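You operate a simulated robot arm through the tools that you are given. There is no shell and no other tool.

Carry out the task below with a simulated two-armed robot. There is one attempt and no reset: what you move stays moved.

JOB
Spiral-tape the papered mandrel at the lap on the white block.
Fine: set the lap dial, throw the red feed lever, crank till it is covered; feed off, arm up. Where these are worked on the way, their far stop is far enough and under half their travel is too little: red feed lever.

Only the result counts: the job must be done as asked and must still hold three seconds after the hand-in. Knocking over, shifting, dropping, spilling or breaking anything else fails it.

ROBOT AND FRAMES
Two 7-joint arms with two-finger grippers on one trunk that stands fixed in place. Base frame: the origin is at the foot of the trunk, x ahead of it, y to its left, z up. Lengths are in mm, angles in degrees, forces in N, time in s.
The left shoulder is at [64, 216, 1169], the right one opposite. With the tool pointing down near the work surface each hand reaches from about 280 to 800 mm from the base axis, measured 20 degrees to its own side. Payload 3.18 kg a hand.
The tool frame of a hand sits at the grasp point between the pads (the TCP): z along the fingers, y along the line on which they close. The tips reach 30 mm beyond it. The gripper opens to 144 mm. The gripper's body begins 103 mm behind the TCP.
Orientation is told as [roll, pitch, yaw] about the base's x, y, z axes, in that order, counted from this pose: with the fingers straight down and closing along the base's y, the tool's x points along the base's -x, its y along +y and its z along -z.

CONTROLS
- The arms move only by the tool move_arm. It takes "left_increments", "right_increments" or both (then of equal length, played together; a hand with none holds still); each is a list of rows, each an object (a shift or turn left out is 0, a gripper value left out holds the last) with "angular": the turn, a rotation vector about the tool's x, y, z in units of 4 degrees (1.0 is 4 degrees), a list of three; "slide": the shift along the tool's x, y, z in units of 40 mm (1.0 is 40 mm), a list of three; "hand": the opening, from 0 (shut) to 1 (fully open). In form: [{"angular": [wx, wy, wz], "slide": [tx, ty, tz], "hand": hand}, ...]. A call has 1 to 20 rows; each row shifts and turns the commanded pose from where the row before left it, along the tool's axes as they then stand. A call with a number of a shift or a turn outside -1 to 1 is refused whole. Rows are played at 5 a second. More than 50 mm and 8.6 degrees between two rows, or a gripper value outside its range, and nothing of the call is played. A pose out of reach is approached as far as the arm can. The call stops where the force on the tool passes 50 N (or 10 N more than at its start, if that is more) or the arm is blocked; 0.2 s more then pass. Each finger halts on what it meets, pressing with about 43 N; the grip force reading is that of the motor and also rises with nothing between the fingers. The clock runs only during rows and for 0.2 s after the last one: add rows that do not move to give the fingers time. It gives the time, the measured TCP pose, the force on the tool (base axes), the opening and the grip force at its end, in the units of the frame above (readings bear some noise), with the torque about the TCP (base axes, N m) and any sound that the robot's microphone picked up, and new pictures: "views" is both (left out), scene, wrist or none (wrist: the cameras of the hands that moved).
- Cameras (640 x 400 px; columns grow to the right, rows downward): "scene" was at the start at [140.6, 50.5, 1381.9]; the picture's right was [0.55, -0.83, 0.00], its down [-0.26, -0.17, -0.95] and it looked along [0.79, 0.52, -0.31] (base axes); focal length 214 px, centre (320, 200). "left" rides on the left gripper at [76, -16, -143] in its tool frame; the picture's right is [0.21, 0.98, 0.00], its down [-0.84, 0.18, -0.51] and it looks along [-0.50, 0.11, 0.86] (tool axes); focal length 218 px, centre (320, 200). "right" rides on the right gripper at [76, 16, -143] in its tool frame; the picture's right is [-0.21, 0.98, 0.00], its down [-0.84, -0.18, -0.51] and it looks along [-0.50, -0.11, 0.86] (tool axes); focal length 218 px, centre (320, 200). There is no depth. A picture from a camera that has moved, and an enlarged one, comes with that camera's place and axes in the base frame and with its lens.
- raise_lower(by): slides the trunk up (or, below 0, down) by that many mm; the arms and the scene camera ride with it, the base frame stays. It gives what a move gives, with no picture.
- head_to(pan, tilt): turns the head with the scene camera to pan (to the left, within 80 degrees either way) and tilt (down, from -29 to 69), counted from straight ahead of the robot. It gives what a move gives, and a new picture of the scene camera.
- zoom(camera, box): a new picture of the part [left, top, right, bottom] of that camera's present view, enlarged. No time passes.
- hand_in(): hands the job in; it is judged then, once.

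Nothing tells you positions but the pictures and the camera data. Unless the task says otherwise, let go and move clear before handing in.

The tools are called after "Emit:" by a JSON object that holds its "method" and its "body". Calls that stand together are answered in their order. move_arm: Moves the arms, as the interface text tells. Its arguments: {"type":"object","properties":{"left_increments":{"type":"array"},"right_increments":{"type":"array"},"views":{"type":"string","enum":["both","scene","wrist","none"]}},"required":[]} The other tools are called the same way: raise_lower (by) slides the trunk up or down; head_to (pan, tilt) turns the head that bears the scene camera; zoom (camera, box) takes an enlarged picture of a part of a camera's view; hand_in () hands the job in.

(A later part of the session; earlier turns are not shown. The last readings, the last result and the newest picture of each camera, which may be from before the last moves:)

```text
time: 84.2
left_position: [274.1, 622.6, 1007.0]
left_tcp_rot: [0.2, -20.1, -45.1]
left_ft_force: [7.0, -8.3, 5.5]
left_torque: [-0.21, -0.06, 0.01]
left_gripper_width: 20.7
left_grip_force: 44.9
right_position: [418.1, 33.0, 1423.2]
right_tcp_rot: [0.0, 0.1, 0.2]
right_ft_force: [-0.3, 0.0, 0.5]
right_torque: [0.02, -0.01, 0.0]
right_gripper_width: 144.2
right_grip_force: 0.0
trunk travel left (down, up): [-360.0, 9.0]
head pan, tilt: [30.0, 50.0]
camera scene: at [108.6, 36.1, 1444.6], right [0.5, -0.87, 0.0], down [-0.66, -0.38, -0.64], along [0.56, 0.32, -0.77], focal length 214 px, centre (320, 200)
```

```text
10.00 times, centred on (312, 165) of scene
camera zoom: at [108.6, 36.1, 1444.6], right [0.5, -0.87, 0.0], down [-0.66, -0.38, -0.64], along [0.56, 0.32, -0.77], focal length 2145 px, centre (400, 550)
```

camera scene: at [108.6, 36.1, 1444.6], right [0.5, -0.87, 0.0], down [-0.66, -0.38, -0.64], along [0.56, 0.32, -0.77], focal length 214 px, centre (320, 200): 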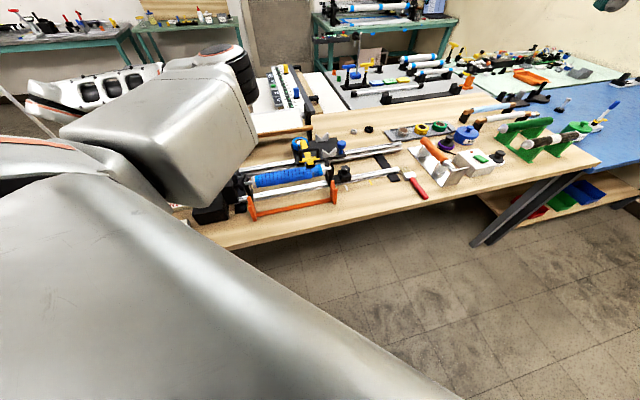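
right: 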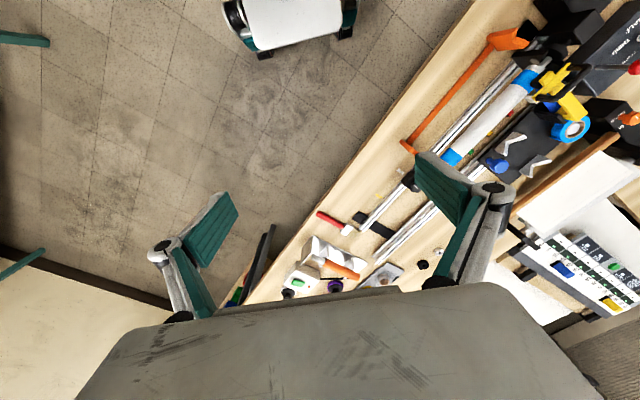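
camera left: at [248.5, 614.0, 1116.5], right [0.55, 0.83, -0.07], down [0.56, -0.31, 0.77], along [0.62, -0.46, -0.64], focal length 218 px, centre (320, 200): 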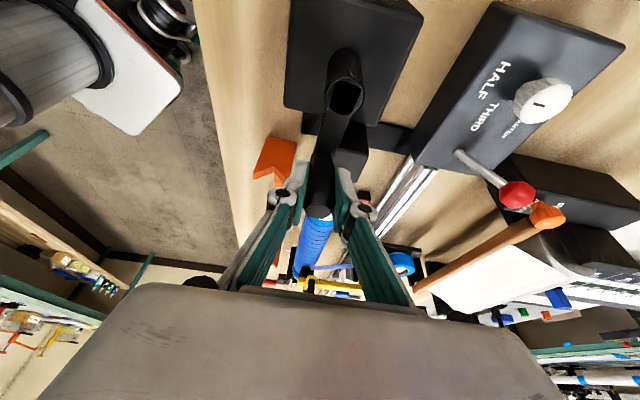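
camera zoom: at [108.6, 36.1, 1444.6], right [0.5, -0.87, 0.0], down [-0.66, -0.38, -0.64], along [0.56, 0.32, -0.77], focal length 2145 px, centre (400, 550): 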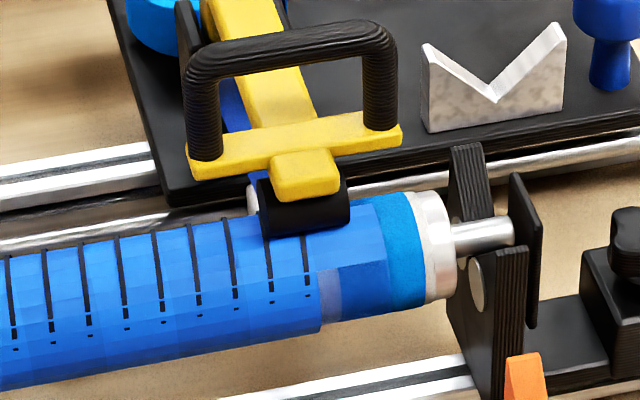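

The current wrap is going over the last strip and onto the tail band. One more quarter turn should finish it.

Emit:
{"method": "move_arm", "body": {"left_increments": [{"slide": [-0.059, -0.536, 0.021]}, {"slide": [-0.247, -0.471, 0.09]}, {"slide": [-0.398, -0.335, 0.145]}, {"slide": [-0.488, -0.147, 0.1775]}, {}], "views": "scene"}}

Emit:
{"method": "zoom", "body": {"camera": "scene", "box": [280, 145, 344, 185]}}

Emit:
{"method": "zoom", "body": {"camera": "scene", "box": [230, 130, 358, 210]}}

```text
time: 85.4
left_position: [267.0, 545.8, 1007.9]
left_tcp_rot: [0.5, -19.9, -45.0]
left_ft_force: [9.6, 9.7, 26.9]
left_torque: [-0.17, 0.6, 0.06]
left_gripper_width: 20.3
left_grip_force: 45.1
right_position: [417.4, 32.4, 1424.0]
right_tcp_rot: [-0.2, 0.0, 0.1]
right_ft_force: [0.2, -1.0, 0.0]
right_torque: [0.01, 0.0, 0.03]
right_gripper_width: 143.9
right_grip_force: 0.0
trunk travel left (down, up): [-360.0, 9.0]
head pan, tilt: [30.0, 50.0]
camera scene: at [108.2, 36.8, 1444.7], right [0.5, -0.87, 0.0], down [-0.66, -0.38, -0.64], along [0.56, 0.32, -0.77], focal length 214 px, centre (320, 200)
```

scene: 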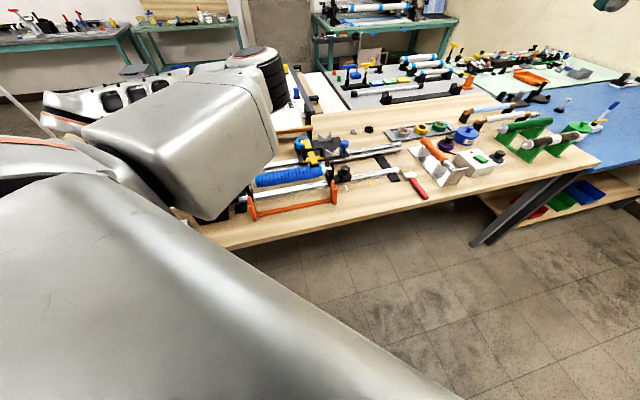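

```text
10.00 times, centred on (312, 165) of scene
camera zoom: at [108.2, 36.8, 1444.7], right [0.5, -0.87, 0.0], down [-0.66, -0.38, -0.64], along [0.56, 0.32, -0.77], focal length 2145 px, centre (400, 550)
```

zoom: 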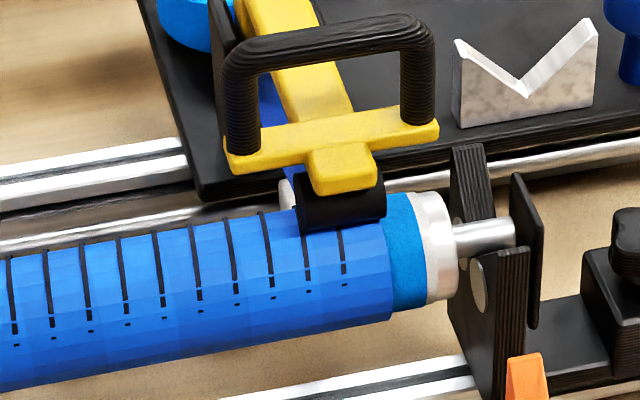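

```text
5.00 times, centred on (294, 170) of scene
camera zoom: at [108.2, 36.8, 1444.7], right [0.5, -0.87, 0.0], down [-0.66, -0.38, -0.64], along [0.56, 0.32, -0.77], focal length 1072 px, centre (450, 350)
```

zoom: 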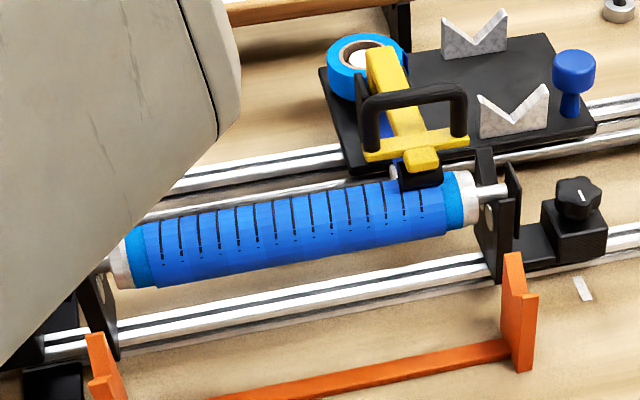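

The mandrel is covered from band to band with an even half lap. I'll release the crank, rise, level the hand, and head over to return the lever.

Emit:
{"method": "move_arm", "body": {"left_increments": [{"hand": 0.42}, {}, {"slide": [-0.342, 0, -0.94]}, {"slide": [-0.342, 0, -0.94]}, {"slide": [-0.25, 0, -0.7]}, {"angular": [0, 1, 0]}, {"angular": [0, 1, 0]}, {"angular": [0, 1, 0]}, {"angular": [0, 1, 0]}, {"angular": [0, 1, 0], "hand": 0}, {}, {}], "views": "wrist"}}

```text
time: 88.0
left_position: [265.2, 545.8, 1117.6]
left_tcp_rot: [0.1, -0.1, -44.9]
left_ft_force: [0.1, -0.1, 0.3]
left_torque: [-0.02, 0.01, 0.02]
left_gripper_width: 0.1
left_grip_force: 30.6
right_position: [416.4, 33.5, 1424.3]
right_tcp_rot: [-0.2, 0.1, 0.2]
right_ft_force: [-0.3, -0.4, 0.3]
right_torque: [0.02, -0.03, 0.01]
right_gripper_width: 144.0
right_grip_force: 0.0
trunk travel left (down, up): [-360.0, 9.0]
head pan, tilt: [30.0, 50.0]
camera left: at [200.0, 587.9, 1261.1], right [0.54, 0.84, 0.0], down [0.72, -0.47, 0.51], along [0.43, -0.27, -0.86], focal length 218 px, centre (320, 200)
```

left: 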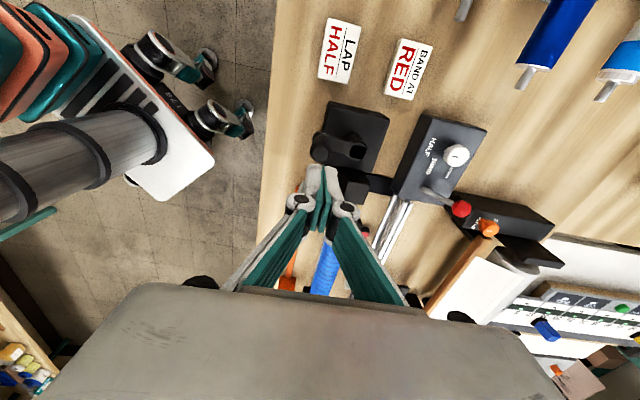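

Emit:
{"method": "move_arm", "body": {"left_increments": [{"slide": [-0.2134, 0.934, 0]}, {"slide": [-0.2134, 0.934, 0]}, {"slide": [-0.2134, 0.934, 0]}, {"slide": [-0.2134, 0.934, 0]}, {"slide": [-0.2134, 0.934, 0]}, {"slide": [-0.2134, 0.934, 0]}, {"slide": [-0.2134, 0.934, 0]}, {"slide": [-0.2134, 0.934, 0]}, {}, {}], "views": "wrist"}}

Emit:
{"method": "zoom", "body": {"camera": "left", "box": [200, 50, 440, 200]}}

```text
time: 90.2
left_position: [525.8, 710.0, 1118.6]
left_tcp_rot: [0.2, -0.1, -44.9]
left_ft_force: [-0.3, 0.1, -1.3]
left_torque: [-0.01, -0.03, -0.02]
left_gripper_width: 0.0
left_grip_force: 30.3
right_position: [418.4, 35.9, 1424.6]
right_tcp_rot: [-0.1, 0.0, 0.3]
right_ft_force: [0.1, 0.0, -0.8]
right_torque: [-0.02, 0.0, -0.01]
right_gripper_width: 143.8
right_grip_force: 0.0
trunk travel left (down, up): [-360.0, 9.0]
head pan, tilt: [30.0, 50.0]
camera left: at [460.2, 752.8, 1261.1], right [0.54, 0.84, 0.0], down [0.72, -0.47, 0.51], along [0.43, -0.27, -0.86], focal length 218 px, centre (320, 200)
```

left: 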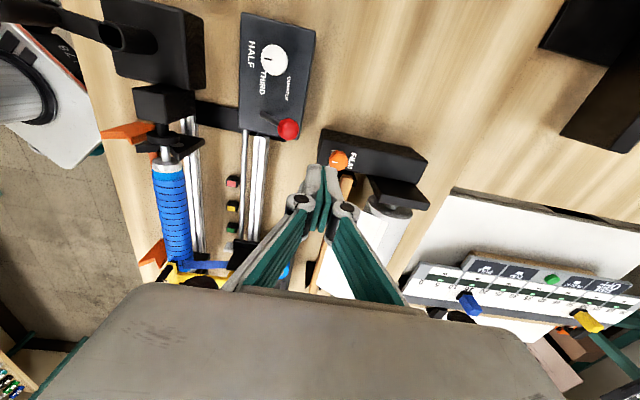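

```text
2.67 times, centred on (320, 125) of left
camera zoom: at [460.2, 752.8, 1261.1], right [0.54, 0.84, 0.0], down [0.72, -0.47, 0.51], along [0.43, -0.27, -0.86], focal length 582 px, centre (320, 400)
```

zoom: 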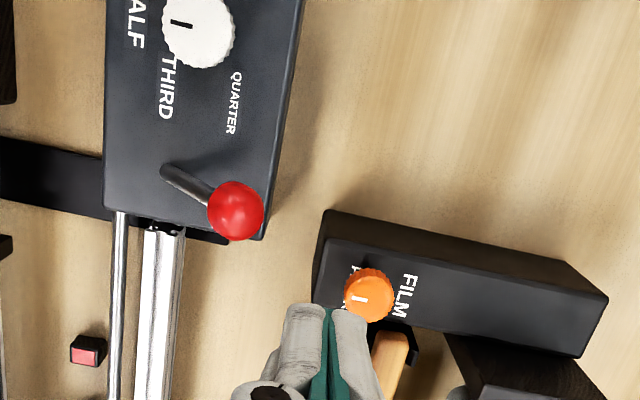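

The lever ball is at [495.3,680.6]. I'll descend on its far side, clear of the orange knob, and push it back toward upright.

Emit:
{"method": "move_arm", "body": {"left_increments": [{"slide": [0, -0.15, 0.9]}, {"slide": [0, 0, 0.95]}, {"slide": [0, 0, 0.95]}, {"slide": [0, 0, 0.9]}, {}, {}], "views": "wrist"}}

Emit:
{"method": "zoom", "body": {"camera": "left", "box": [200, 80, 440, 230]}}

```text
time: 91.6
left_position: [523.3, 705.9, 970.4]
left_tcp_rot: [0.2, -0.1, -44.9]
left_ft_force: [-0.6, 0.9, -0.9]
left_torque: [0.0, 0.01, -0.01]
left_gripper_width: 0.0
left_grip_force: 30.8
right_position: [417.0, 33.0, 1424.3]
right_tcp_rot: [0.0, 0.0, 0.2]
right_ft_force: [-0.3, 0.5, -1.0]
right_torque: [-0.05, 0.0, 0.0]
right_gripper_width: 144.1
right_grip_force: 0.1
trunk travel left (down, up): [-360.0, 9.0]
head pan, tilt: [30.0, 50.0]
camera left: at [456.5, 748.8, 1113.2], right [0.54, 0.84, 0.0], down [0.72, -0.47, 0.51], along [0.43, -0.27, -0.86], focal length 218 px, centre (320, 200)
```

left: 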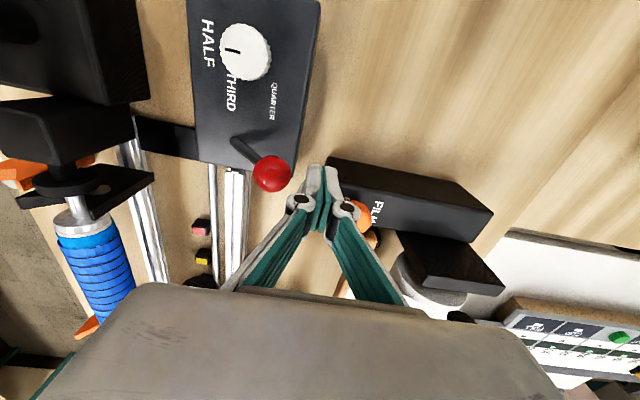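

```text
2.67 times, centred on (320, 155) of left
camera zoom: at [456.5, 748.8, 1113.2], right [0.54, 0.84, 0.0], down [0.72, -0.47, 0.51], along [0.43, -0.27, -0.86], focal length 582 px, centre (320, 320)
```

zoom: 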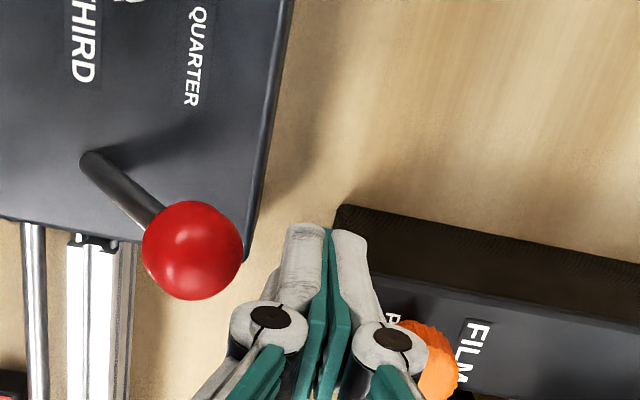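

Emit:
{"method": "move_arm", "body": {"left_increments": [{"slide": [0.03, -0.2, 0]}, {"slide": [0, -0.2, 0]}, {"slide": [0, -0.2, 0]}, {"slide": [0, -0.2, 0]}, {"slide": [0, -0.2, 0]}, {"slide": [0, -0.2, 0]}, {"slide": [0, -0.2, 0]}, {}], "views": "none"}}

Emit:
{"method": "move_arm", "body": {"left_increments": [{"slide": [0, -0.12, 0]}, {"slide": [0, -0.12, 0]}, {}], "views": "wrist"}}

Emit:
{"method": "zoom", "body": {"camera": "left", "box": [200, 80, 440, 230]}}

```text
time: 92.6
left_position: [503.2, 688.1, 978.9]
left_tcp_rot: [1.4, -0.3, -44.6]
left_ft_force: [4.7, 3.0, 8.5]
left_torque: [-0.03, 0.07, 0.03]
left_gripper_width: 0.0
left_grip_force: 30.6
right_position: [417.8, 34.7, 1424.6]
right_tcp_rot: [-0.1, 0.0, 0.2]
right_ft_force: [0.6, 0.5, 0.6]
right_torque: [-0.01, -0.04, -0.02]
right_gripper_width: 143.8
right_grip_force: 0.1
trunk travel left (down, up): [-360.0, 9.0]
head pan, tilt: [30.0, 50.0]
stopped in row 5 (left hand): the force on the tool passed its limit at 55 N (the readings are from after the stop); the commanded pose is now the measured one
```

```text
time: 93.4
left_position: [496.9, 682.8, 983.1]
left_tcp_rot: [1.9, -0.1, -44.5]
left_ft_force: [15.5, 15.8, 43.8]
left_torque: [-0.27, 0.24, 0.01]
left_gripper_width: 0.0
left_grip_force: 30.8
right_position: [415.5, 31.2, 1425.0]
right_tcp_rot: [0.0, 0.0, 0.2]
right_ft_force: [0.0, 1.4, 0.9]
right_torque: [-0.02, -0.04, 0.02]
right_gripper_width: 144.1
right_grip_force: 0.1
trunk travel left (down, up): [-360.0, 9.0]
head pan, tilt: [30.0, 50.0]
camera left: at [427.9, 720.9, 1125.5], right [0.54, 0.84, 0.03], down [0.71, -0.48, 0.51], along [0.45, -0.25, -0.86], focal length 218 px, centre (320, 200)
```

left: 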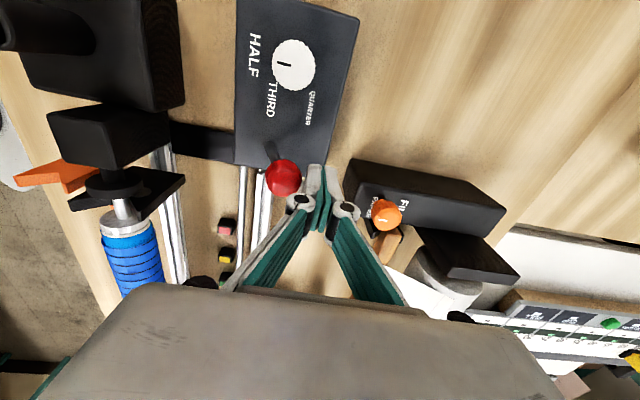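

```text
2.67 times, centred on (320, 155) of left
camera zoom: at [427.9, 720.9, 1125.5], right [0.54, 0.84, 0.03], down [0.71, -0.48, 0.51], along [0.45, -0.25, -0.86], focal length 582 px, centre (320, 320)
```

zoom: 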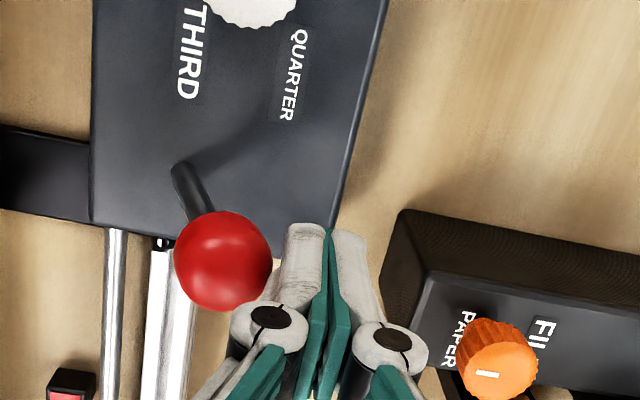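

The lever is halfway back, and the ball drags the finger upward as it rises. I'll follow the arc slightly upward while pushing on.

Emit:
{"method": "move_arm", "body": {"left_increments": [{"slide": [0, 0, -0.15]}, {"slide": [0, -0.15, -0.05]}, {"slide": [0, -0.15, -0.03]}, {}], "views": "none"}}

Emit:
{"method": "move_arm", "body": {"left_increments": [{"slide": [0, -0.15, -0.02]}, {"slide": [0, -0.15, -0.02]}, {}], "views": "wrist"}}

Emit:
{"method": "zoom", "body": {"camera": "left", "box": [200, 80, 440, 230]}}

```text
time: 94.4
left_position: [487.3, 671.0, 989.4]
left_tcp_rot: [1.6, 0.0, -44.7]
left_ft_force: [3.5, 10.6, 32.3]
left_torque: [-0.28, 0.27, -0.07]
left_gripper_width: 0.0
left_grip_force: 30.5
right_position: [415.3, 30.7, 1425.3]
right_tcp_rot: [0.0, 0.1, 0.2]
right_ft_force: [-0.9, -0.7, -0.5]
right_torque: [0.05, 0.03, -0.01]
right_gripper_width: 143.7
right_grip_force: 0.1
trunk travel left (down, up): [-360.0, 9.0]
head pan, tilt: [30.0, 50.0]
```

```text
time: 95.2
left_position: [479.4, 662.3, 991.1]
left_tcp_rot: [1.7, -0.1, -44.7]
left_ft_force: [3.1, 6.1, 38.6]
left_torque: [-0.35, 0.35, -0.07]
left_gripper_width: 0.0
left_grip_force: 30.9
right_position: [415.3, 30.8, 1425.0]
right_tcp_rot: [0.0, -0.2, 0.2]
right_ft_force: [-0.3, 0.3, -0.6]
right_torque: [0.0, 0.03, 0.04]
right_gripper_width: 144.0
right_grip_force: 0.1
trunk travel left (down, up): [-360.0, 9.0]
head pan, tilt: [30.0, 50.0]
camera left: at [410.6, 702.3, 1133.8], right [0.54, 0.84, 0.03], down [0.71, -0.47, 0.51], along [0.44, -0.26, -0.86], focal length 218 px, centre (320, 200)
```

left: 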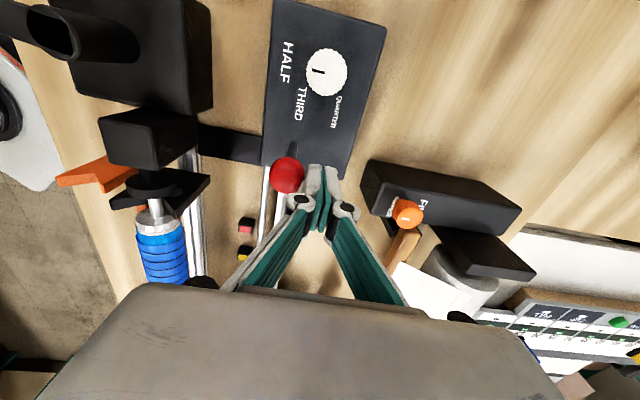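

```text
2.67 times, centred on (320, 155) of left
camera zoom: at [410.6, 702.3, 1133.8], right [0.54, 0.84, 0.03], down [0.71, -0.47, 0.51], along [0.44, -0.26, -0.86], focal length 582 px, centre (320, 320)
```

zoom: 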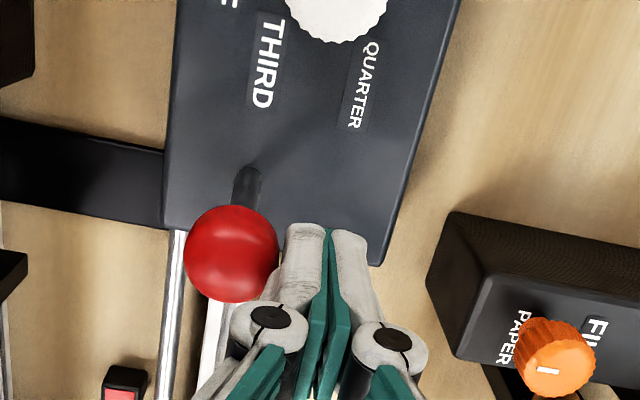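

Emit:
{"method": "move_arm", "body": {"left_increments": [{"slide": [0, -0.12, -0.03]}, {"slide": [0, -0.12, 0]}, {}], "views": "wrist"}}

Emit:
{"method": "zoom", "body": {"camera": "left", "box": [200, 80, 440, 230]}}

```text
time: 95.9
left_position: [479.4, 661.9, 993.5]
left_tcp_rot: [2.4, -0.2, -44.6]
left_ft_force: [8.6, 10.1, 4.5]
left_torque: [0.0, -0.02, -0.02]
left_gripper_width: 0.1
left_grip_force: 30.7
right_position: [418.5, 34.2, 1423.9]
right_tcp_rot: [-0.1, 0.0, 0.2]
right_ft_force: [-0.5, 0.1, -0.2]
right_torque: [0.02, -0.01, 0.0]
right_gripper_width: 144.1
right_grip_force: 0.0
trunk travel left (down, up): [-360.0, 9.0]
head pan, tilt: [30.0, 50.0]
stopped in row 3 (left hand): the force on the tool passed its limit at 51 N (the readings are from after the stop); the commanded pose is now the measured one
camera left: at [408.0, 700.0, 1134.1], right [0.54, 0.84, 0.04], down [0.71, -0.48, 0.52], along [0.46, -0.25, -0.85], focal length 218 px, centre (320, 200)
```

left: 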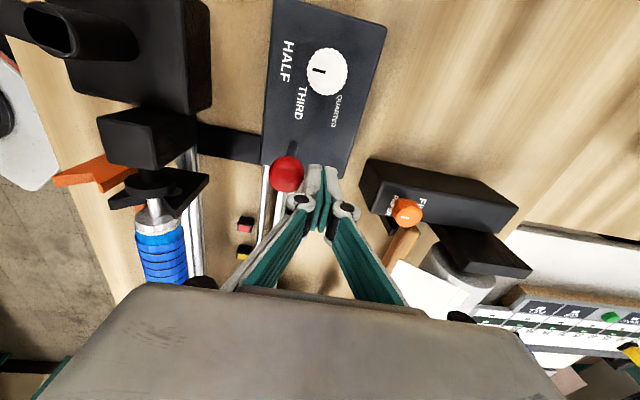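

```text
2.67 times, centred on (320, 155) of left
camera zoom: at [408.0, 700.0, 1134.1], right [0.54, 0.84, 0.04], down [0.71, -0.48, 0.52], along [0.46, -0.25, -0.85], focal length 582 px, centre (320, 320)
```

zoom: 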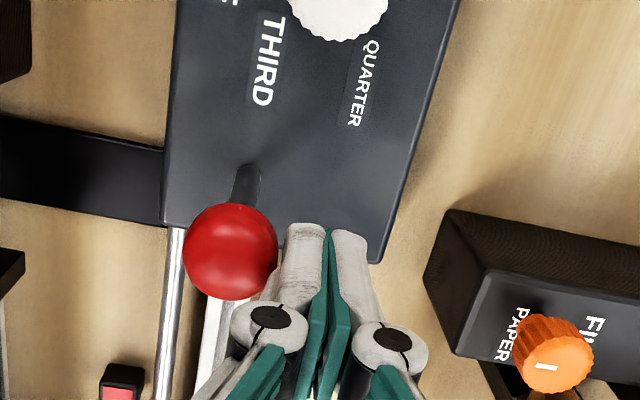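

The lever is upright against its stop, so the feed is off. Next I'll back off, rise and move over the carriage to find the tape arm's handle.

Emit:
{"method": "move_arm", "body": {"left_increments": [{"slide": [0, 0.2, 0]}, {"slide": [0, 0, -0.9]}, {"slide": [0, 0, -0.9]}, {"slide": [0, 0, -0.9]}, {"slide": [0, 0, -0.7]}, {"slide": [-0.967, -0.37, 0], "hand": 0.45}, {"slide": [-0.967, -0.37, 0]}, {"slide": [-0.967, -0.37, 0]}, {"slide": [-0.967, -0.37, 0]}, {"slide": [-0.967, -0.37, 0]}, {"slide": [-0.967, -0.37, 0]}, {"slide": [-0.967, -0.37, 0]}, {}, {}]}}

Emit:
{"method": "zoom", "body": {"camera": "left", "box": [180, 40, 460, 215]}}

```text
time: 98.5
left_position: [573.9, 452.5, 1091.1]
left_tcp_rot: [-7.7, -8.2, -35.3]
left_ft_force: [-0.5, -0.7, 0.0]
left_torque: [-0.02, 0.01, -0.01]
left_gripper_width: 64.6
left_grip_force: 0.0
right_position: [417.4, 33.8, 1424.0]
right_tcp_rot: [-0.1, 0.0, 0.2]
right_ft_force: [0.2, -0.5, 0.7]
right_torque: [-0.01, -0.02, 0.0]
right_gripper_width: 144.0
right_grip_force: 0.1
trunk travel left (down, up): [-360.0, 9.0]
head pan, tilt: [30.0, 50.0]
stopped in row 12 (left hand): the arm was blocked; the commanded pose is now the measured one
camera scene: at [107.2, 37.9, 1444.7], right [0.5, -0.87, 0.0], down [-0.66, -0.38, -0.64], along [0.56, 0.32, -0.77], focal length 214 px, centre (320, 200)
camera left: at [496.0, 510.1, 1223.4], right [0.41, 0.9, -0.16], down [0.77, -0.24, 0.59], along [0.5, -0.36, -0.79], focal length 218 px, centre (320, 200)
```

scene: 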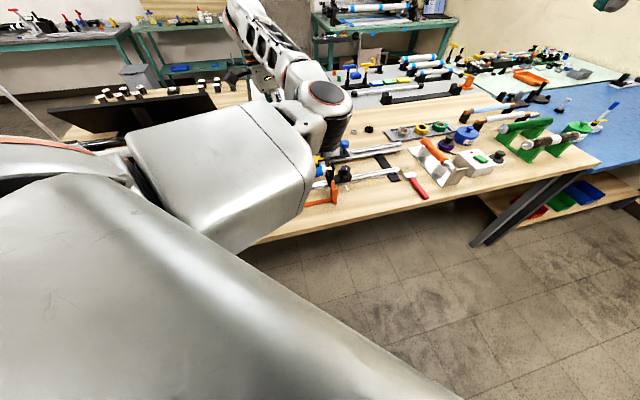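
left: 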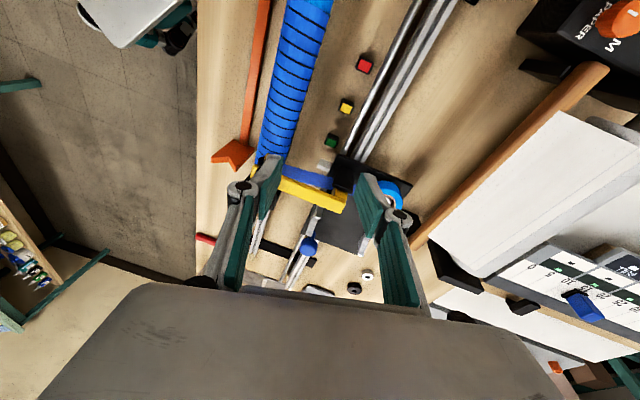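

```text
2.29 times, centred on (320, 128) of left
camera zoom: at [496.0, 510.1, 1223.4], right [0.41, 0.9, -0.16], down [0.77, -0.24, 0.59], along [0.5, -0.36, -0.79], focal length 499 px, centre (320, 366)
```

zoom: 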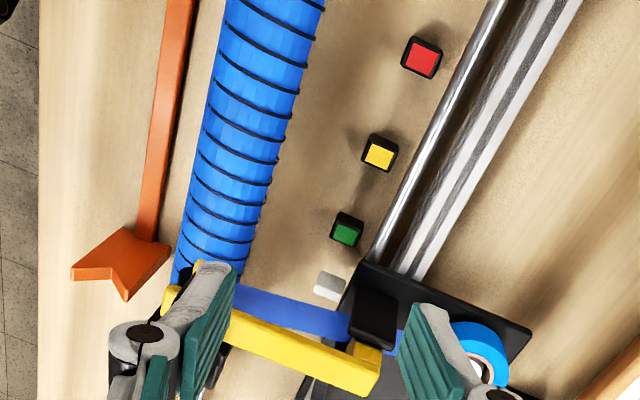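

The arm blocked on the way, so the same posture limit is in play. I'll lean the hand back as I did at the crank, square up its roll, and approach again.

Emit:
{"method": "move_arm", "body": {"left_increments": [{"slide": [0.5, 0, -0.5]}, {"angular": [-0.95, -1, 0]}, {"angular": [-0.95, -1, 0]}, {"angular": [0, -1, 0]}, {"angular": [0, -1, 0]}, {}, {}]}}

```text
time: 100.1
left_position: [549.6, 478.3, 1100.0]
left_tcp_rot: [-0.5, -23.1, -33.5]
left_ft_force: [-0.3, -0.7, -0.8]
left_torque: [0.02, 0.0, 0.03]
left_gripper_width: 64.7
left_grip_force: 0.1
right_position: [417.6, 34.1, 1422.8]
right_tcp_rot: [-0.1, 0.0, 0.3]
right_ft_force: [0.2, 0.6, 1.0]
right_torque: [0.0, -0.01, 0.02]
right_gripper_width: 143.9
right_grip_force: 0.1
trunk travel left (down, up): [-360.0, 9.0]
head pan, tilt: [30.0, 50.0]
camera scene: at [108.0, 37.8, 1444.6], right [0.5, -0.87, 0.0], down [-0.66, -0.38, -0.64], along [0.56, 0.32, -0.77], focal length 214 px, centre (320, 200)
camera left: at [435.4, 536.2, 1202.0], right [0.38, 0.92, -0.09], down [0.58, -0.16, 0.8], along [0.72, -0.36, -0.6], focal length 218 px, centre (320, 200)
```

scene: 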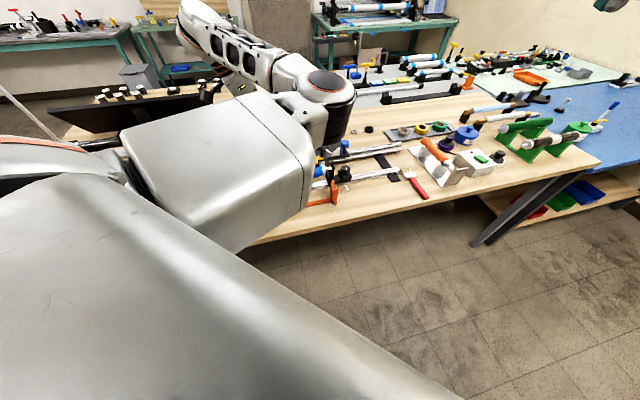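
left: 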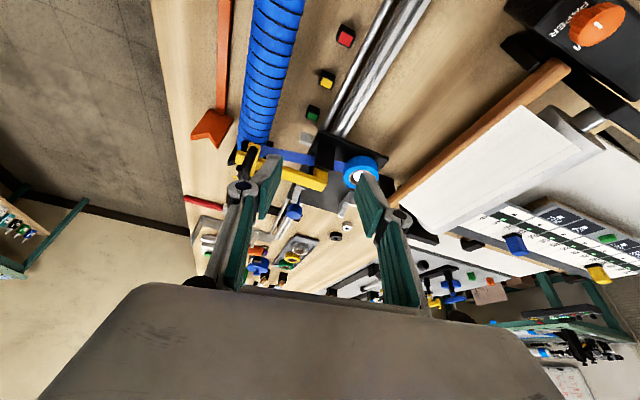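

Emit:
{"method": "zoom", "body": {"camera": "left", "box": [200, 110, 400, 230]}}

Emit:
{"method": "zoom", "body": {"camera": "scene", "box": [290, 130, 354, 190]}}

```text
3.20 times, centred on (300, 170) of left
camera zoom: at [435.4, 536.2, 1202.0], right [0.38, 0.92, -0.09], down [0.58, -0.16, 0.8], along [0.72, -0.36, -0.6], focal length 698 px, centre (384, 296)
```

zoom: 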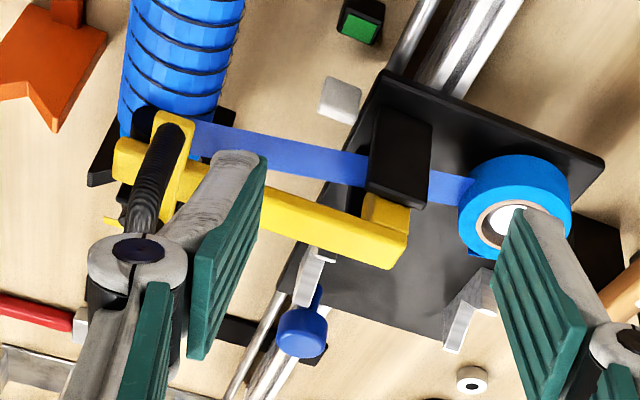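

```text
6.67 times, centred on (322, 160) of scene
camera zoom: at [108.0, 37.8, 1444.6], right [0.5, -0.87, 0.0], down [-0.66, -0.38, -0.64], along [0.56, 0.32, -0.77], focal length 1430 px, centre (307, 467)
```

zoom: 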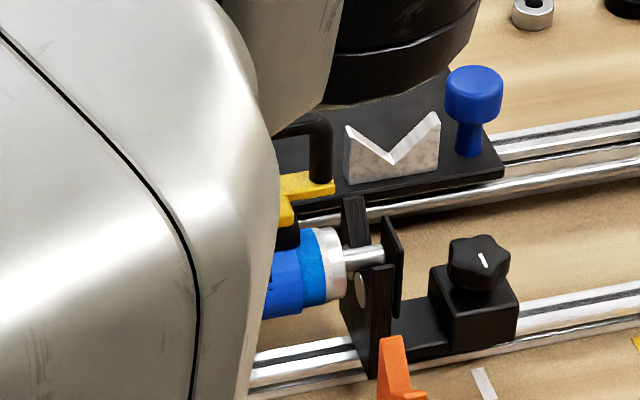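

The tape arm's crossbar is at about [567,366,977]. Its U-handle rises to about z 1022 with the bar along m, centred near [591,337], and the hinge is near [667,422,960]. I'll square the yaw to -45° and lean the hand further, so the fingers reach in from the +m side.

Emit:
{"method": "move_arm", "body": {"left_increments": [{"angular": [0.375, 0, 0.88]}, {"angular": [0.375, 0, 0.88]}, {"angular": [0.375, 0, 0.88]}, {"angular": [0, -1, 0]}, {"angular": [0, -1, 0]}, {"angular": [0, -1, 0]}, {"angular": [0, -1, 0]}, {"angular": [0, -1, 0]}, {}, {}]}}

Emit:
{"method": "zoom", "body": {"camera": "left", "box": [160, 60, 480, 260]}}

```text
time: 102.3
left_position: [555.2, 463.0, 1104.6]
left_tcp_rot: [-0.3, -44.0, -46.4]
left_ft_force: [0.3, 1.0, -0.1]
left_torque: [-0.02, -0.02, -0.01]
left_gripper_width: 64.7
left_grip_force: 0.0
right_position: [416.3, 34.2, 1424.4]
right_tcp_rot: [0.0, -0.1, 0.1]
right_ft_force: [0.3, 0.0, -0.4]
right_torque: [0.0, -0.01, 0.0]
right_gripper_width: 143.9
right_grip_force: 0.1
trunk travel left (down, up): [-360.0, 9.0]
head pan, tilt: [30.0, 50.0]
camera scene: at [107.9, 37.8, 1444.6], right [0.5, -0.87, 0.0], down [-0.66, -0.38, -0.64], along [0.56, 0.32, -0.77], focal length 214 px, centre (320, 200)
camera left: at [438.8, 564.8, 1154.2], right [0.61, 0.78, -0.15], down [0.31, -0.06, 0.95], along [0.73, -0.62, -0.28], focal length 218 px, centre (320, 200)
```

scene: 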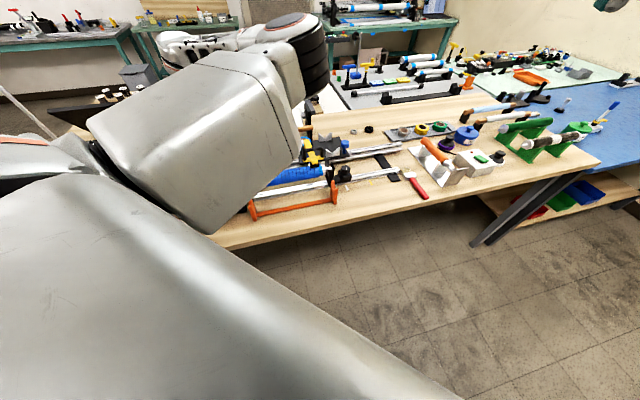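
left: 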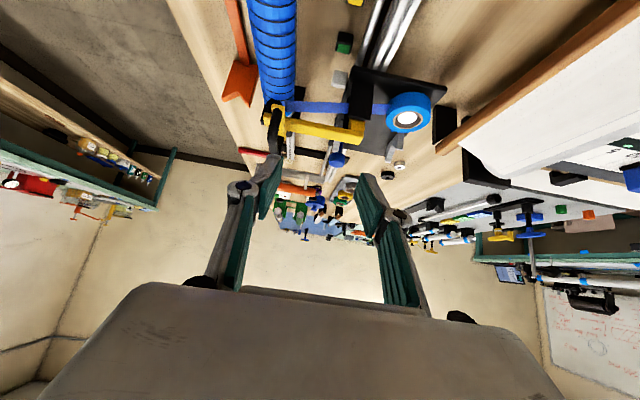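

```text
2.00 times, centred on (320, 160) of left
camera zoom: at [438.8, 564.8, 1154.2], right [0.61, 0.78, -0.15], down [0.31, -0.06, 0.95], along [0.73, -0.62, -0.28], focal length 436 px, centre (320, 280)
```

zoom: 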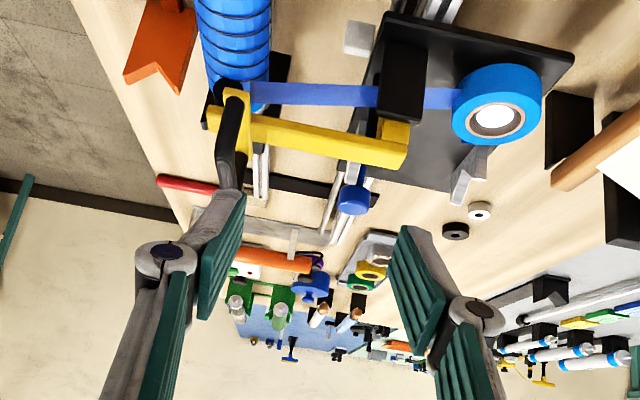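

I have a clear view of the handle now. I'll shift sideways to line up with it, then approach partway along the fingers and check.

Emit:
{"method": "move_arm", "body": {"left_increments": [{"slide": [0, -0.78, 0]}, {"slide": [0, -0.78, 0]}, {"slide": [-0.09, 0, 0.75]}, {"slide": [-0.09, 0, 0.75]}, {}, {}]}}

Emit:
{"method": "zoom", "body": {"camera": "left", "box": [200, 80, 440, 230]}}

```text
time: 103.9
left_position: [523.7, 424.8, 1043.3]
left_tcp_rot: [-3.8, -42.7, -39.2]
left_ft_force: [-0.1, 0.8, -0.1]
left_torque: [-0.02, 0.03, -0.02]
left_gripper_width: 64.8
left_grip_force: 0.0
right_position: [417.0, 33.9, 1424.7]
right_tcp_rot: [-0.1, 0.0, 0.2]
right_ft_force: [-0.9, -0.3, -0.2]
right_torque: [0.01, 0.02, -0.01]
right_gripper_width: 143.9
right_grip_force: 0.0
trunk travel left (down, up): [-360.0, 9.0]
head pan, tilt: [30.0, 50.0]
stopped in row 6 (left hand): the arm was blocked; the commanded pose is now the measured one
camera scene: at [108.0, 37.9, 1444.6], right [0.5, -0.87, 0.0], down [-0.66, -0.38, -0.64], along [0.56, 0.32, -0.77], focal length 214 px, centre (320, 200)
camera left: at [399.7, 517.3, 1096.3], right [0.53, 0.83, -0.19], down [0.35, -0.01, 0.94], along [0.77, -0.56, -0.3], focal length 218 px, centre (320, 200)
```

scene: 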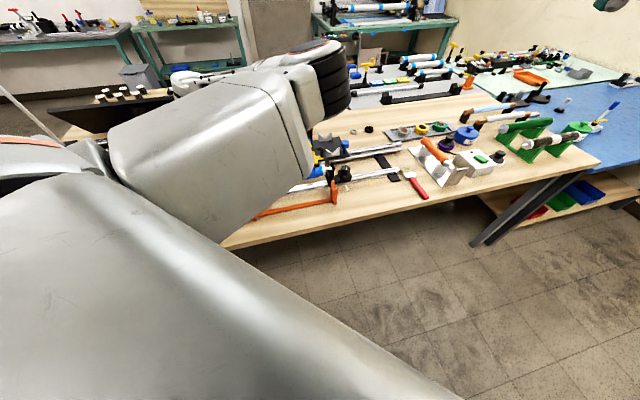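
left: 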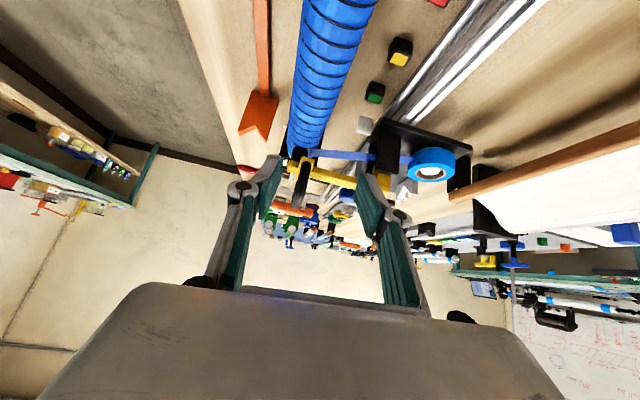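

```text
2.67 times, centred on (320, 155) of left
camera zoom: at [399.7, 517.3, 1096.3], right [0.53, 0.83, -0.19], down [0.35, -0.01, 0.94], along [0.77, -0.56, -0.3], focal length 582 px, centre (320, 320)
```

zoom: 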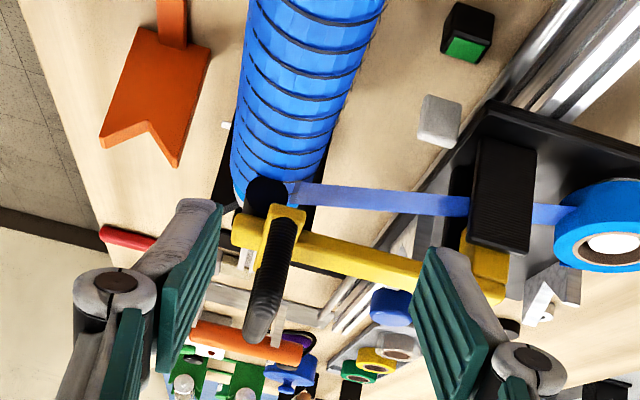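

The left arm's posture won't let it reach the handle. The right arm can come in from the near side with fingers pointing along +n and grip a handle leg. First I'll retreat the left arm clear to the far left.

Emit:
{"method": "move_arm", "body": {"left_increments": [{"slide": [0, 0, -0.9]}, {"slide": [0, 0, -0.9]}, {"angular": [0, 1, 0]}, {"angular": [0, 1, 0]}, {"angular": [0, 1, 0]}, {"angular": [0, 1, 0]}, {"angular": [0, 1, 0]}, {"angular": [0, 1, 0]}, {"angular": [0, 1, 0]}, {"angular": [0, 1, 0]}, {"angular": [0, 1, 0]}, {"angular": [0, 1, 0]}, {}, {}], "views": "none"}}

```text
time: 106.4
left_position: [472.3, 482.8, 1077.7]
left_tcp_rot: [-8.7, -10.7, -33.7]
left_ft_force: [-0.5, 0.5, 0.5]
left_torque: [0.01, 0.01, 0.01]
left_gripper_width: 65.0
left_grip_force: 0.1
right_position: [416.8, 34.8, 1424.6]
right_tcp_rot: [-0.1, -0.1, 0.2]
right_ft_force: [-0.3, 0.2, -0.1]
right_torque: [0.02, -0.01, -0.01]
right_gripper_width: 144.2
right_grip_force: 0.0
trunk travel left (down, up): [-360.0, 9.0]
head pan, tilt: [30.0, 50.0]
stopped in row 12 (left hand): the arm was blocked; the commanded pose is now the measured one
```

Emit:
{"method": "move_arm", "body": {"left_increments": [{"slide": [0.6, 0.2, -0.7]}, {"slide": [0.6, 0.2, -0.7], "angular": [-0.7, 0.9, 0]}, {"slide": [0.6, 0.2, -0.7], "angular": [-0.7, 0.9, 0]}, {"slide": [0.6, 0.3, -0.7], "angular": [-0.7, 0.9, 0]}, {"slide": [0.6, 0.5, -0.6]}, {"slide": [0.6, 0.7, -0.3]}, {"slide": [0.4, 0.8, 0]}, {"slide": [0.4, 0.8, 0]}, {"slide": [0.4, 0.8, 0]}, {}, {}]}}

```text
time: 108.8
left_position: [415.0, 754.5, 1203.2]
left_tcp_rot: [-0.5, 0.3, -35.1]
left_ft_force: [0.5, -0.1, 0.1]
left_torque: [-0.03, 0.01, -0.05]
left_gripper_width: 64.7
left_grip_force: 0.0
right_position: [416.5, 34.6, 1424.1]
right_tcp_rot: [-0.2, 0.1, 0.2]
right_ft_force: [-0.3, -1.0, -0.5]
right_torque: [-0.02, -0.03, 0.0]
right_gripper_width: 144.1
right_grip_force: 0.1
trunk travel left (down, up): [-360.0, 9.0]
head pan, tilt: [30.0, 50.0]
camera scene: at [107.8, 38.4, 1444.6], right [0.5, -0.87, 0.0], down [-0.66, -0.38, -0.64], along [0.56, 0.32, -0.77], focal length 214 px, centre (320, 200)
camera left: at [343.7, 787.2, 1346.8], right [0.39, 0.92, -0.01], down [0.8, -0.34, 0.5], along [0.46, -0.2, -0.87], focal length 218 px, centre (320, 200)
```

scene: 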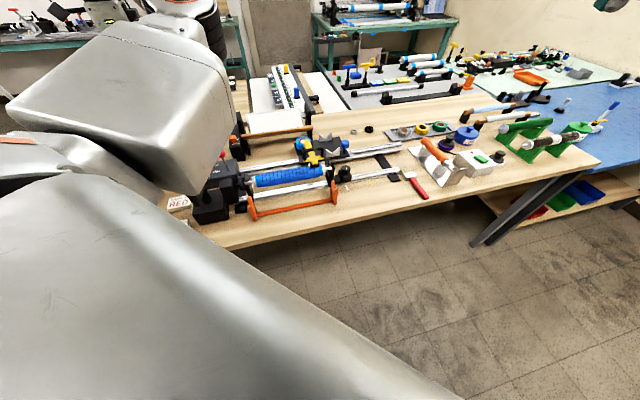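
left: 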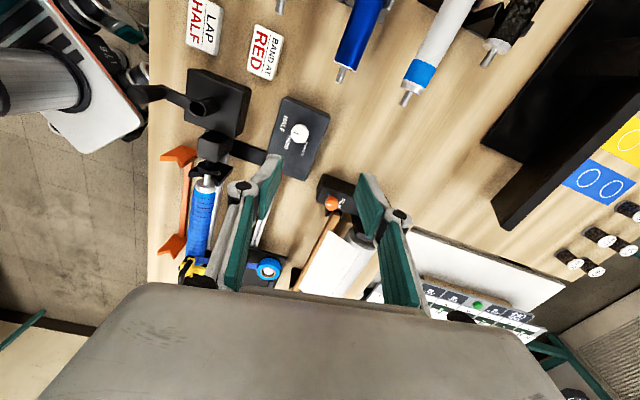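

The left arm is clear and the scene camera sees the whole machine. I'll zoom in on it.

Emit:
{"method": "zoom", "body": {"camera": "scene", "box": [170, 110, 370, 230]}}

Emit:
{"method": "zoom", "body": {"camera": "scene", "box": [276, 130, 356, 190]}}

```text
3.20 times, centred on (270, 170) of scene
camera zoom: at [107.8, 38.4, 1444.6], right [0.5, -0.87, 0.0], down [-0.66, -0.38, -0.64], along [0.56, 0.32, -0.77], focal length 686 px, centre (480, 296)
```

zoom: 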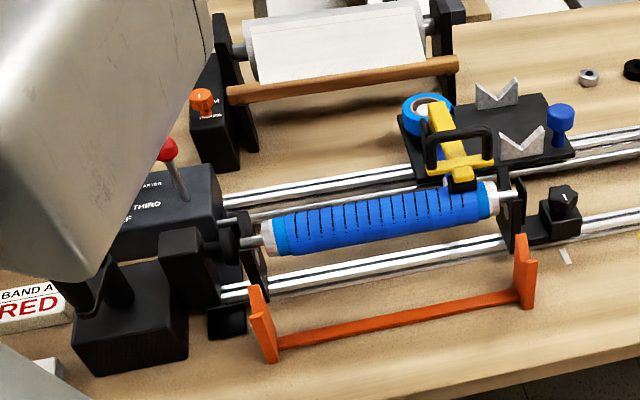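

```text
6.67 times, centred on (316, 160) of scene
camera zoom: at [107.8, 38.4, 1444.6], right [0.5, -0.87, 0.0], down [-0.66, -0.38, -0.64], along [0.56, 0.32, -0.77], focal length 1430 px, centre (347, 467)
```

zoom: 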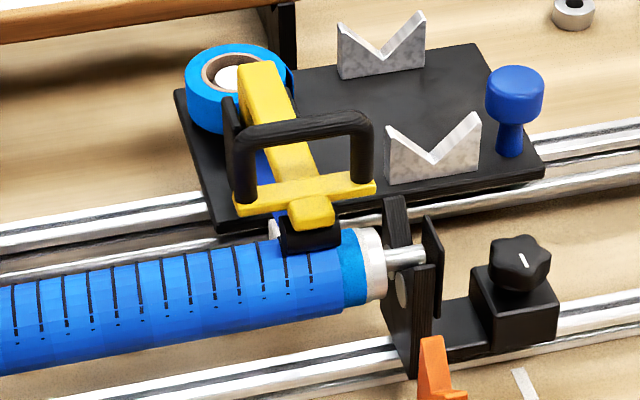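

The feed lever stands upright and the spiral looks even. The handle's near-tail leg is at about [612,320], z 985–1012. I'll bring the right arm forward and turn it to yaw 45°.

Emit:
{"method": "move_arm", "body": {"right_increments": [{"slide": [-0.55, 0.85, 0.3], "hand": 0.35}, {"slide": [-0.55, 0.85, 0.3]}, {"slide": [-0.55, 0.85, 0.3]}, {"slide": [-0.55, 0.85, 0.3]}, {"slide": [-0.55, 0.85, 0.3]}, {"angular": [0, 0, -0.9375]}, {"angular": [0, 0, -0.9375]}, {"angular": [0, 0, -0.9375]}, {"angular": [0, 0, -0.9375]}, {"angular": [0, 0, -0.9375]}, {"angular": [0, 0, -0.9375]}, {"angular": [0, 0, -0.9375]}, {"angular": [0, 0, -0.9375]}, {"angular": [0, 0, -0.9375]}, {"angular": [0, 0, -0.9375]}, {"angular": [0, 0, -0.9375]}, {"angular": [0, 0, -0.9375]}, {}, {}]}}

```text
time: 109.7
left_position: [416.0, 755.3, 1202.9]
left_tcp_rot: [-0.6, 0.4, -35.2]
left_ft_force: [0.1, 0.9, 0.2]
left_torque: [-0.04, 0.01, 0.02]
left_gripper_width: 64.8
left_grip_force: 0.1
right_position: [487.8, 86.7, 1463.5]
right_tcp_rot: [13.6, 0.6, -1.9]
right_ft_force: [-0.3, 1.9, -1.2]
right_torque: [-0.03, 0.04, -0.01]
right_gripper_width: 50.6
right_grip_force: 0.0
right hand out of reach, approached as far as the arm can: row 3, 4
trunk travel left (down, up): [-360.0, 9.0]
head pan, tilt: [30.0, 50.0]
stopped in row 4 (right hand): the arm was blocked; the commanded pose is now the measured one
camera scene: at [109.3, 39.4, 1444.4], right [0.5, -0.87, 0.0], down [-0.66, -0.38, -0.64], along [0.56, 0.32, -0.77], focal length 214 px, centre (320, 200)
camera right: at [411.7, 72.8, 1606.1], right [0.24, 0.94, 0.23], down [0.84, -0.32, 0.44], along [0.49, 0.08, -0.87], focal length 218 px, centre (320, 200)
```

scene: 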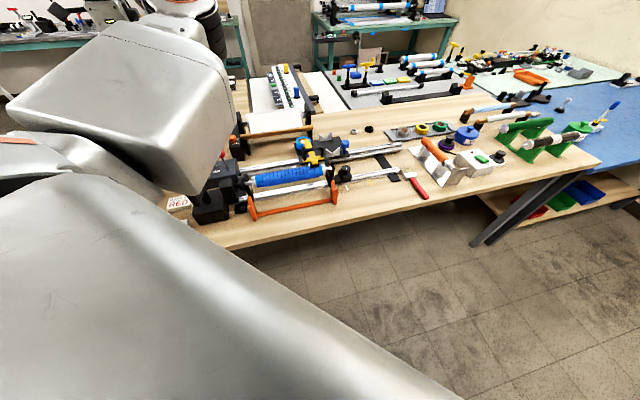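
right: 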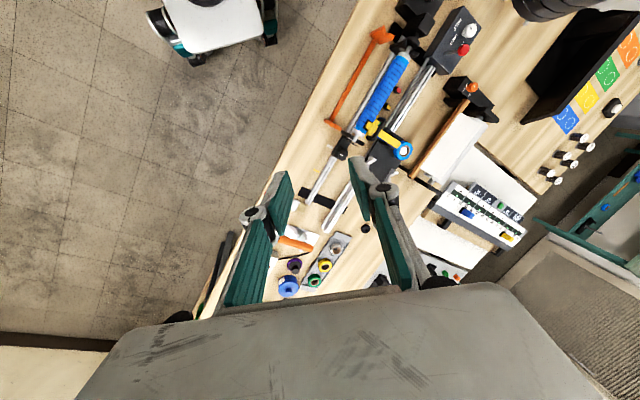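

The right hand was too high to extend. I'll lower it first, levelling its roll.

Emit:
{"method": "move_arm", "body": {"right_increments": [{"slide": [0.3, -0.2, 0.9], "angular": [0.68, 0, 0]}, {"slide": [0, 0, 0.9], "angular": [0.68, 0, 0]}, {"slide": [0, 0, 0.9], "angular": [0.68, 0, 0]}, {"slide": [0, 0, 0.9], "angular": [0.68, 0, 0]}, {"slide": [0, 0, 0.9], "angular": [0.68, 0, 0]}, {"slide": [0, 0, 0.9]}, {}, {}], "views": "none"}}

```text
time: 111.5
left_position: [415.5, 754.5, 1203.9]
left_tcp_rot: [-0.6, 0.5, -35.2]
left_ft_force: [0.7, 0.2, 0.5]
left_torque: [0.0, 0.0, -0.01]
left_gripper_width: 64.6
left_grip_force: 0.0
right_position: [472.2, 105.3, 1247.6]
right_tcp_rot: [-0.2, 0.5, -1.9]
right_ft_force: [-0.8, -0.4, 0.4]
right_torque: [-0.01, 0.01, -0.01]
right_gripper_width: 50.5
right_grip_force: 0.0
trunk travel left (down, up): [-360.0, 9.0]
head pan, tilt: [30.0, 50.0]
```

Emit:
{"method": "move_arm", "body": {"right_increments": [{"angular": [0, 0, -0.98]}, {"angular": [0, 0, -0.98]}, {"angular": [0, 0, -0.98]}, {"angular": [0, 0, -0.98]}, {"angular": [0, 0, -0.98]}, {"angular": [0, 0, -0.98]}, {"angular": [0, 0, -0.98]}, {"angular": [0, 0, -0.98]}, {"angular": [0, 0, -0.98]}, {"angular": [0, 0, -0.98]}, {"angular": [0, 0, -0.98]}, {"angular": [0, 0, -0.98]}, {}], "views": "none"}}

Emit:
{"method": "move_arm", "body": {"right_increments": [{"angular": [0, -1, 0]}, {"angular": [0, -1, 0]}, {"angular": [0, -1, 0]}, {"angular": [0, -1, 0]}, {"angular": [0, -1, 0]}, {"angular": [0, -1, 0]}, {"angular": [0, -1, 0]}, {"angular": [0, -1, 0]}, {"angular": [0, -1, 0]}, {"angular": [0, -1, 0]}, {"angular": [0, -1, 0]}, {"angular": [0, -1, 0]}, {"angular": [0, -1, 0]}, {"angular": [0, -1, 0]}, {"angular": [0, -1, 0]}, {}]}}

```text
time: 114.3
left_position: [415.4, 755.3, 1204.2]
left_tcp_rot: [-0.5, 0.4, -35.1]
left_ft_force: [0.0, 0.0, 0.5]
left_torque: [0.01, 0.0, -0.01]
left_gripper_width: 64.8
left_grip_force: 0.1
right_position: [470.2, 106.0, 1246.5]
right_tcp_rot: [0.1, 0.6, 25.7]
right_ft_force: [0.2, 1.2, 0.4]
right_torque: [0.01, 0.01, 0.01]
right_gripper_width: 50.4
right_grip_force: 0.0
right hand out of reach, approached as far as the arm can: row 8, 9, 10, 11, 12
trunk travel left (down, up): [-360.0, 9.0]
head pan, tilt: [30.0, 50.0]
```

```text
time: 117.7
left_position: [414.7, 754.1, 1204.6]
left_tcp_rot: [-0.4, 0.4, -35.2]
left_ft_force: [-0.4, -0.4, 0.1]
left_torque: [0.01, -0.04, 0.03]
left_gripper_width: 64.8
left_grip_force: 0.1
right_position: [472.2, 105.0, 1247.1]
right_tcp_rot: [0.1, -59.5, 25.6]
right_ft_force: [-0.3, 0.0, 0.6]
right_torque: [0.0, 0.02, 0.01]
right_gripper_width: 50.3
right_grip_force: 0.0
trunk travel left (down, up): [-360.0, 9.0]
head pan, tilt: [30.0, 50.0]
camera scene: at [108.1, 37.4, 1444.6], right [0.5, -0.87, 0.0], down [-0.66, -0.38, -0.64], along [0.56, 0.32, -0.77], focal length 214 px, centre (320, 200)
camera right: at [317.5, 50.1, 1253.3], right [-0.33, 0.93, 0.18], down [0.07, -0.17, 0.98], along [0.94, 0.33, -0.01], focal length 218 px, centre (320, 200)
```

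scene: 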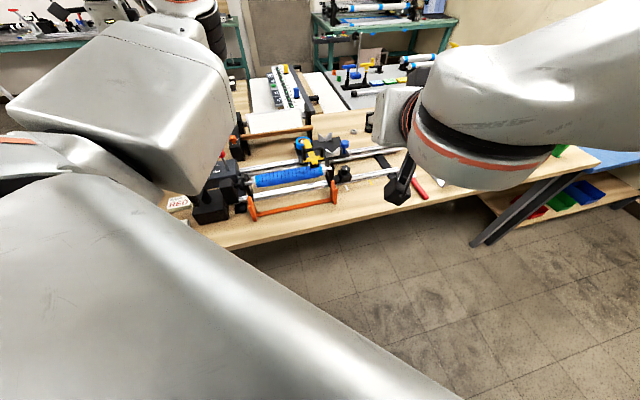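
right: 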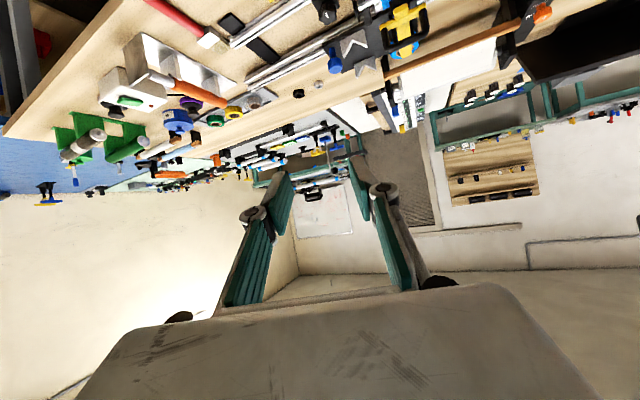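

Emit:
{"method": "move_arm", "body": {"right_increments": [{"angular": [-0.85, 0, -0.49]}, {"angular": [-0.85, 0, -0.49]}, {"angular": [-0.85, 0, -0.49]}, {"angular": [-0.85, 0, -0.49]}, {"angular": [-0.85, 0, -0.49]}, {}], "views": "none"}}

```text
time: 119.1
left_position: [414.3, 755.6, 1203.7]
left_tcp_rot: [-0.5, 0.2, -35.3]
left_ft_force: [0.1, 0.3, 0.1]
left_torque: [-0.05, -0.01, 0.03]
left_gripper_width: 65.0
left_grip_force: 0.1
right_position: [471.1, 105.8, 1246.9]
right_tcp_rot: [0.6, -59.4, 44.8]
right_ft_force: [0.4, 0.2, 0.3]
right_torque: [-0.03, 0.01, -0.02]
right_gripper_width: 50.3
right_grip_force: 0.1
trunk travel left (down, up): [-360.0, 9.0]
head pan, tilt: [30.0, 50.0]
```

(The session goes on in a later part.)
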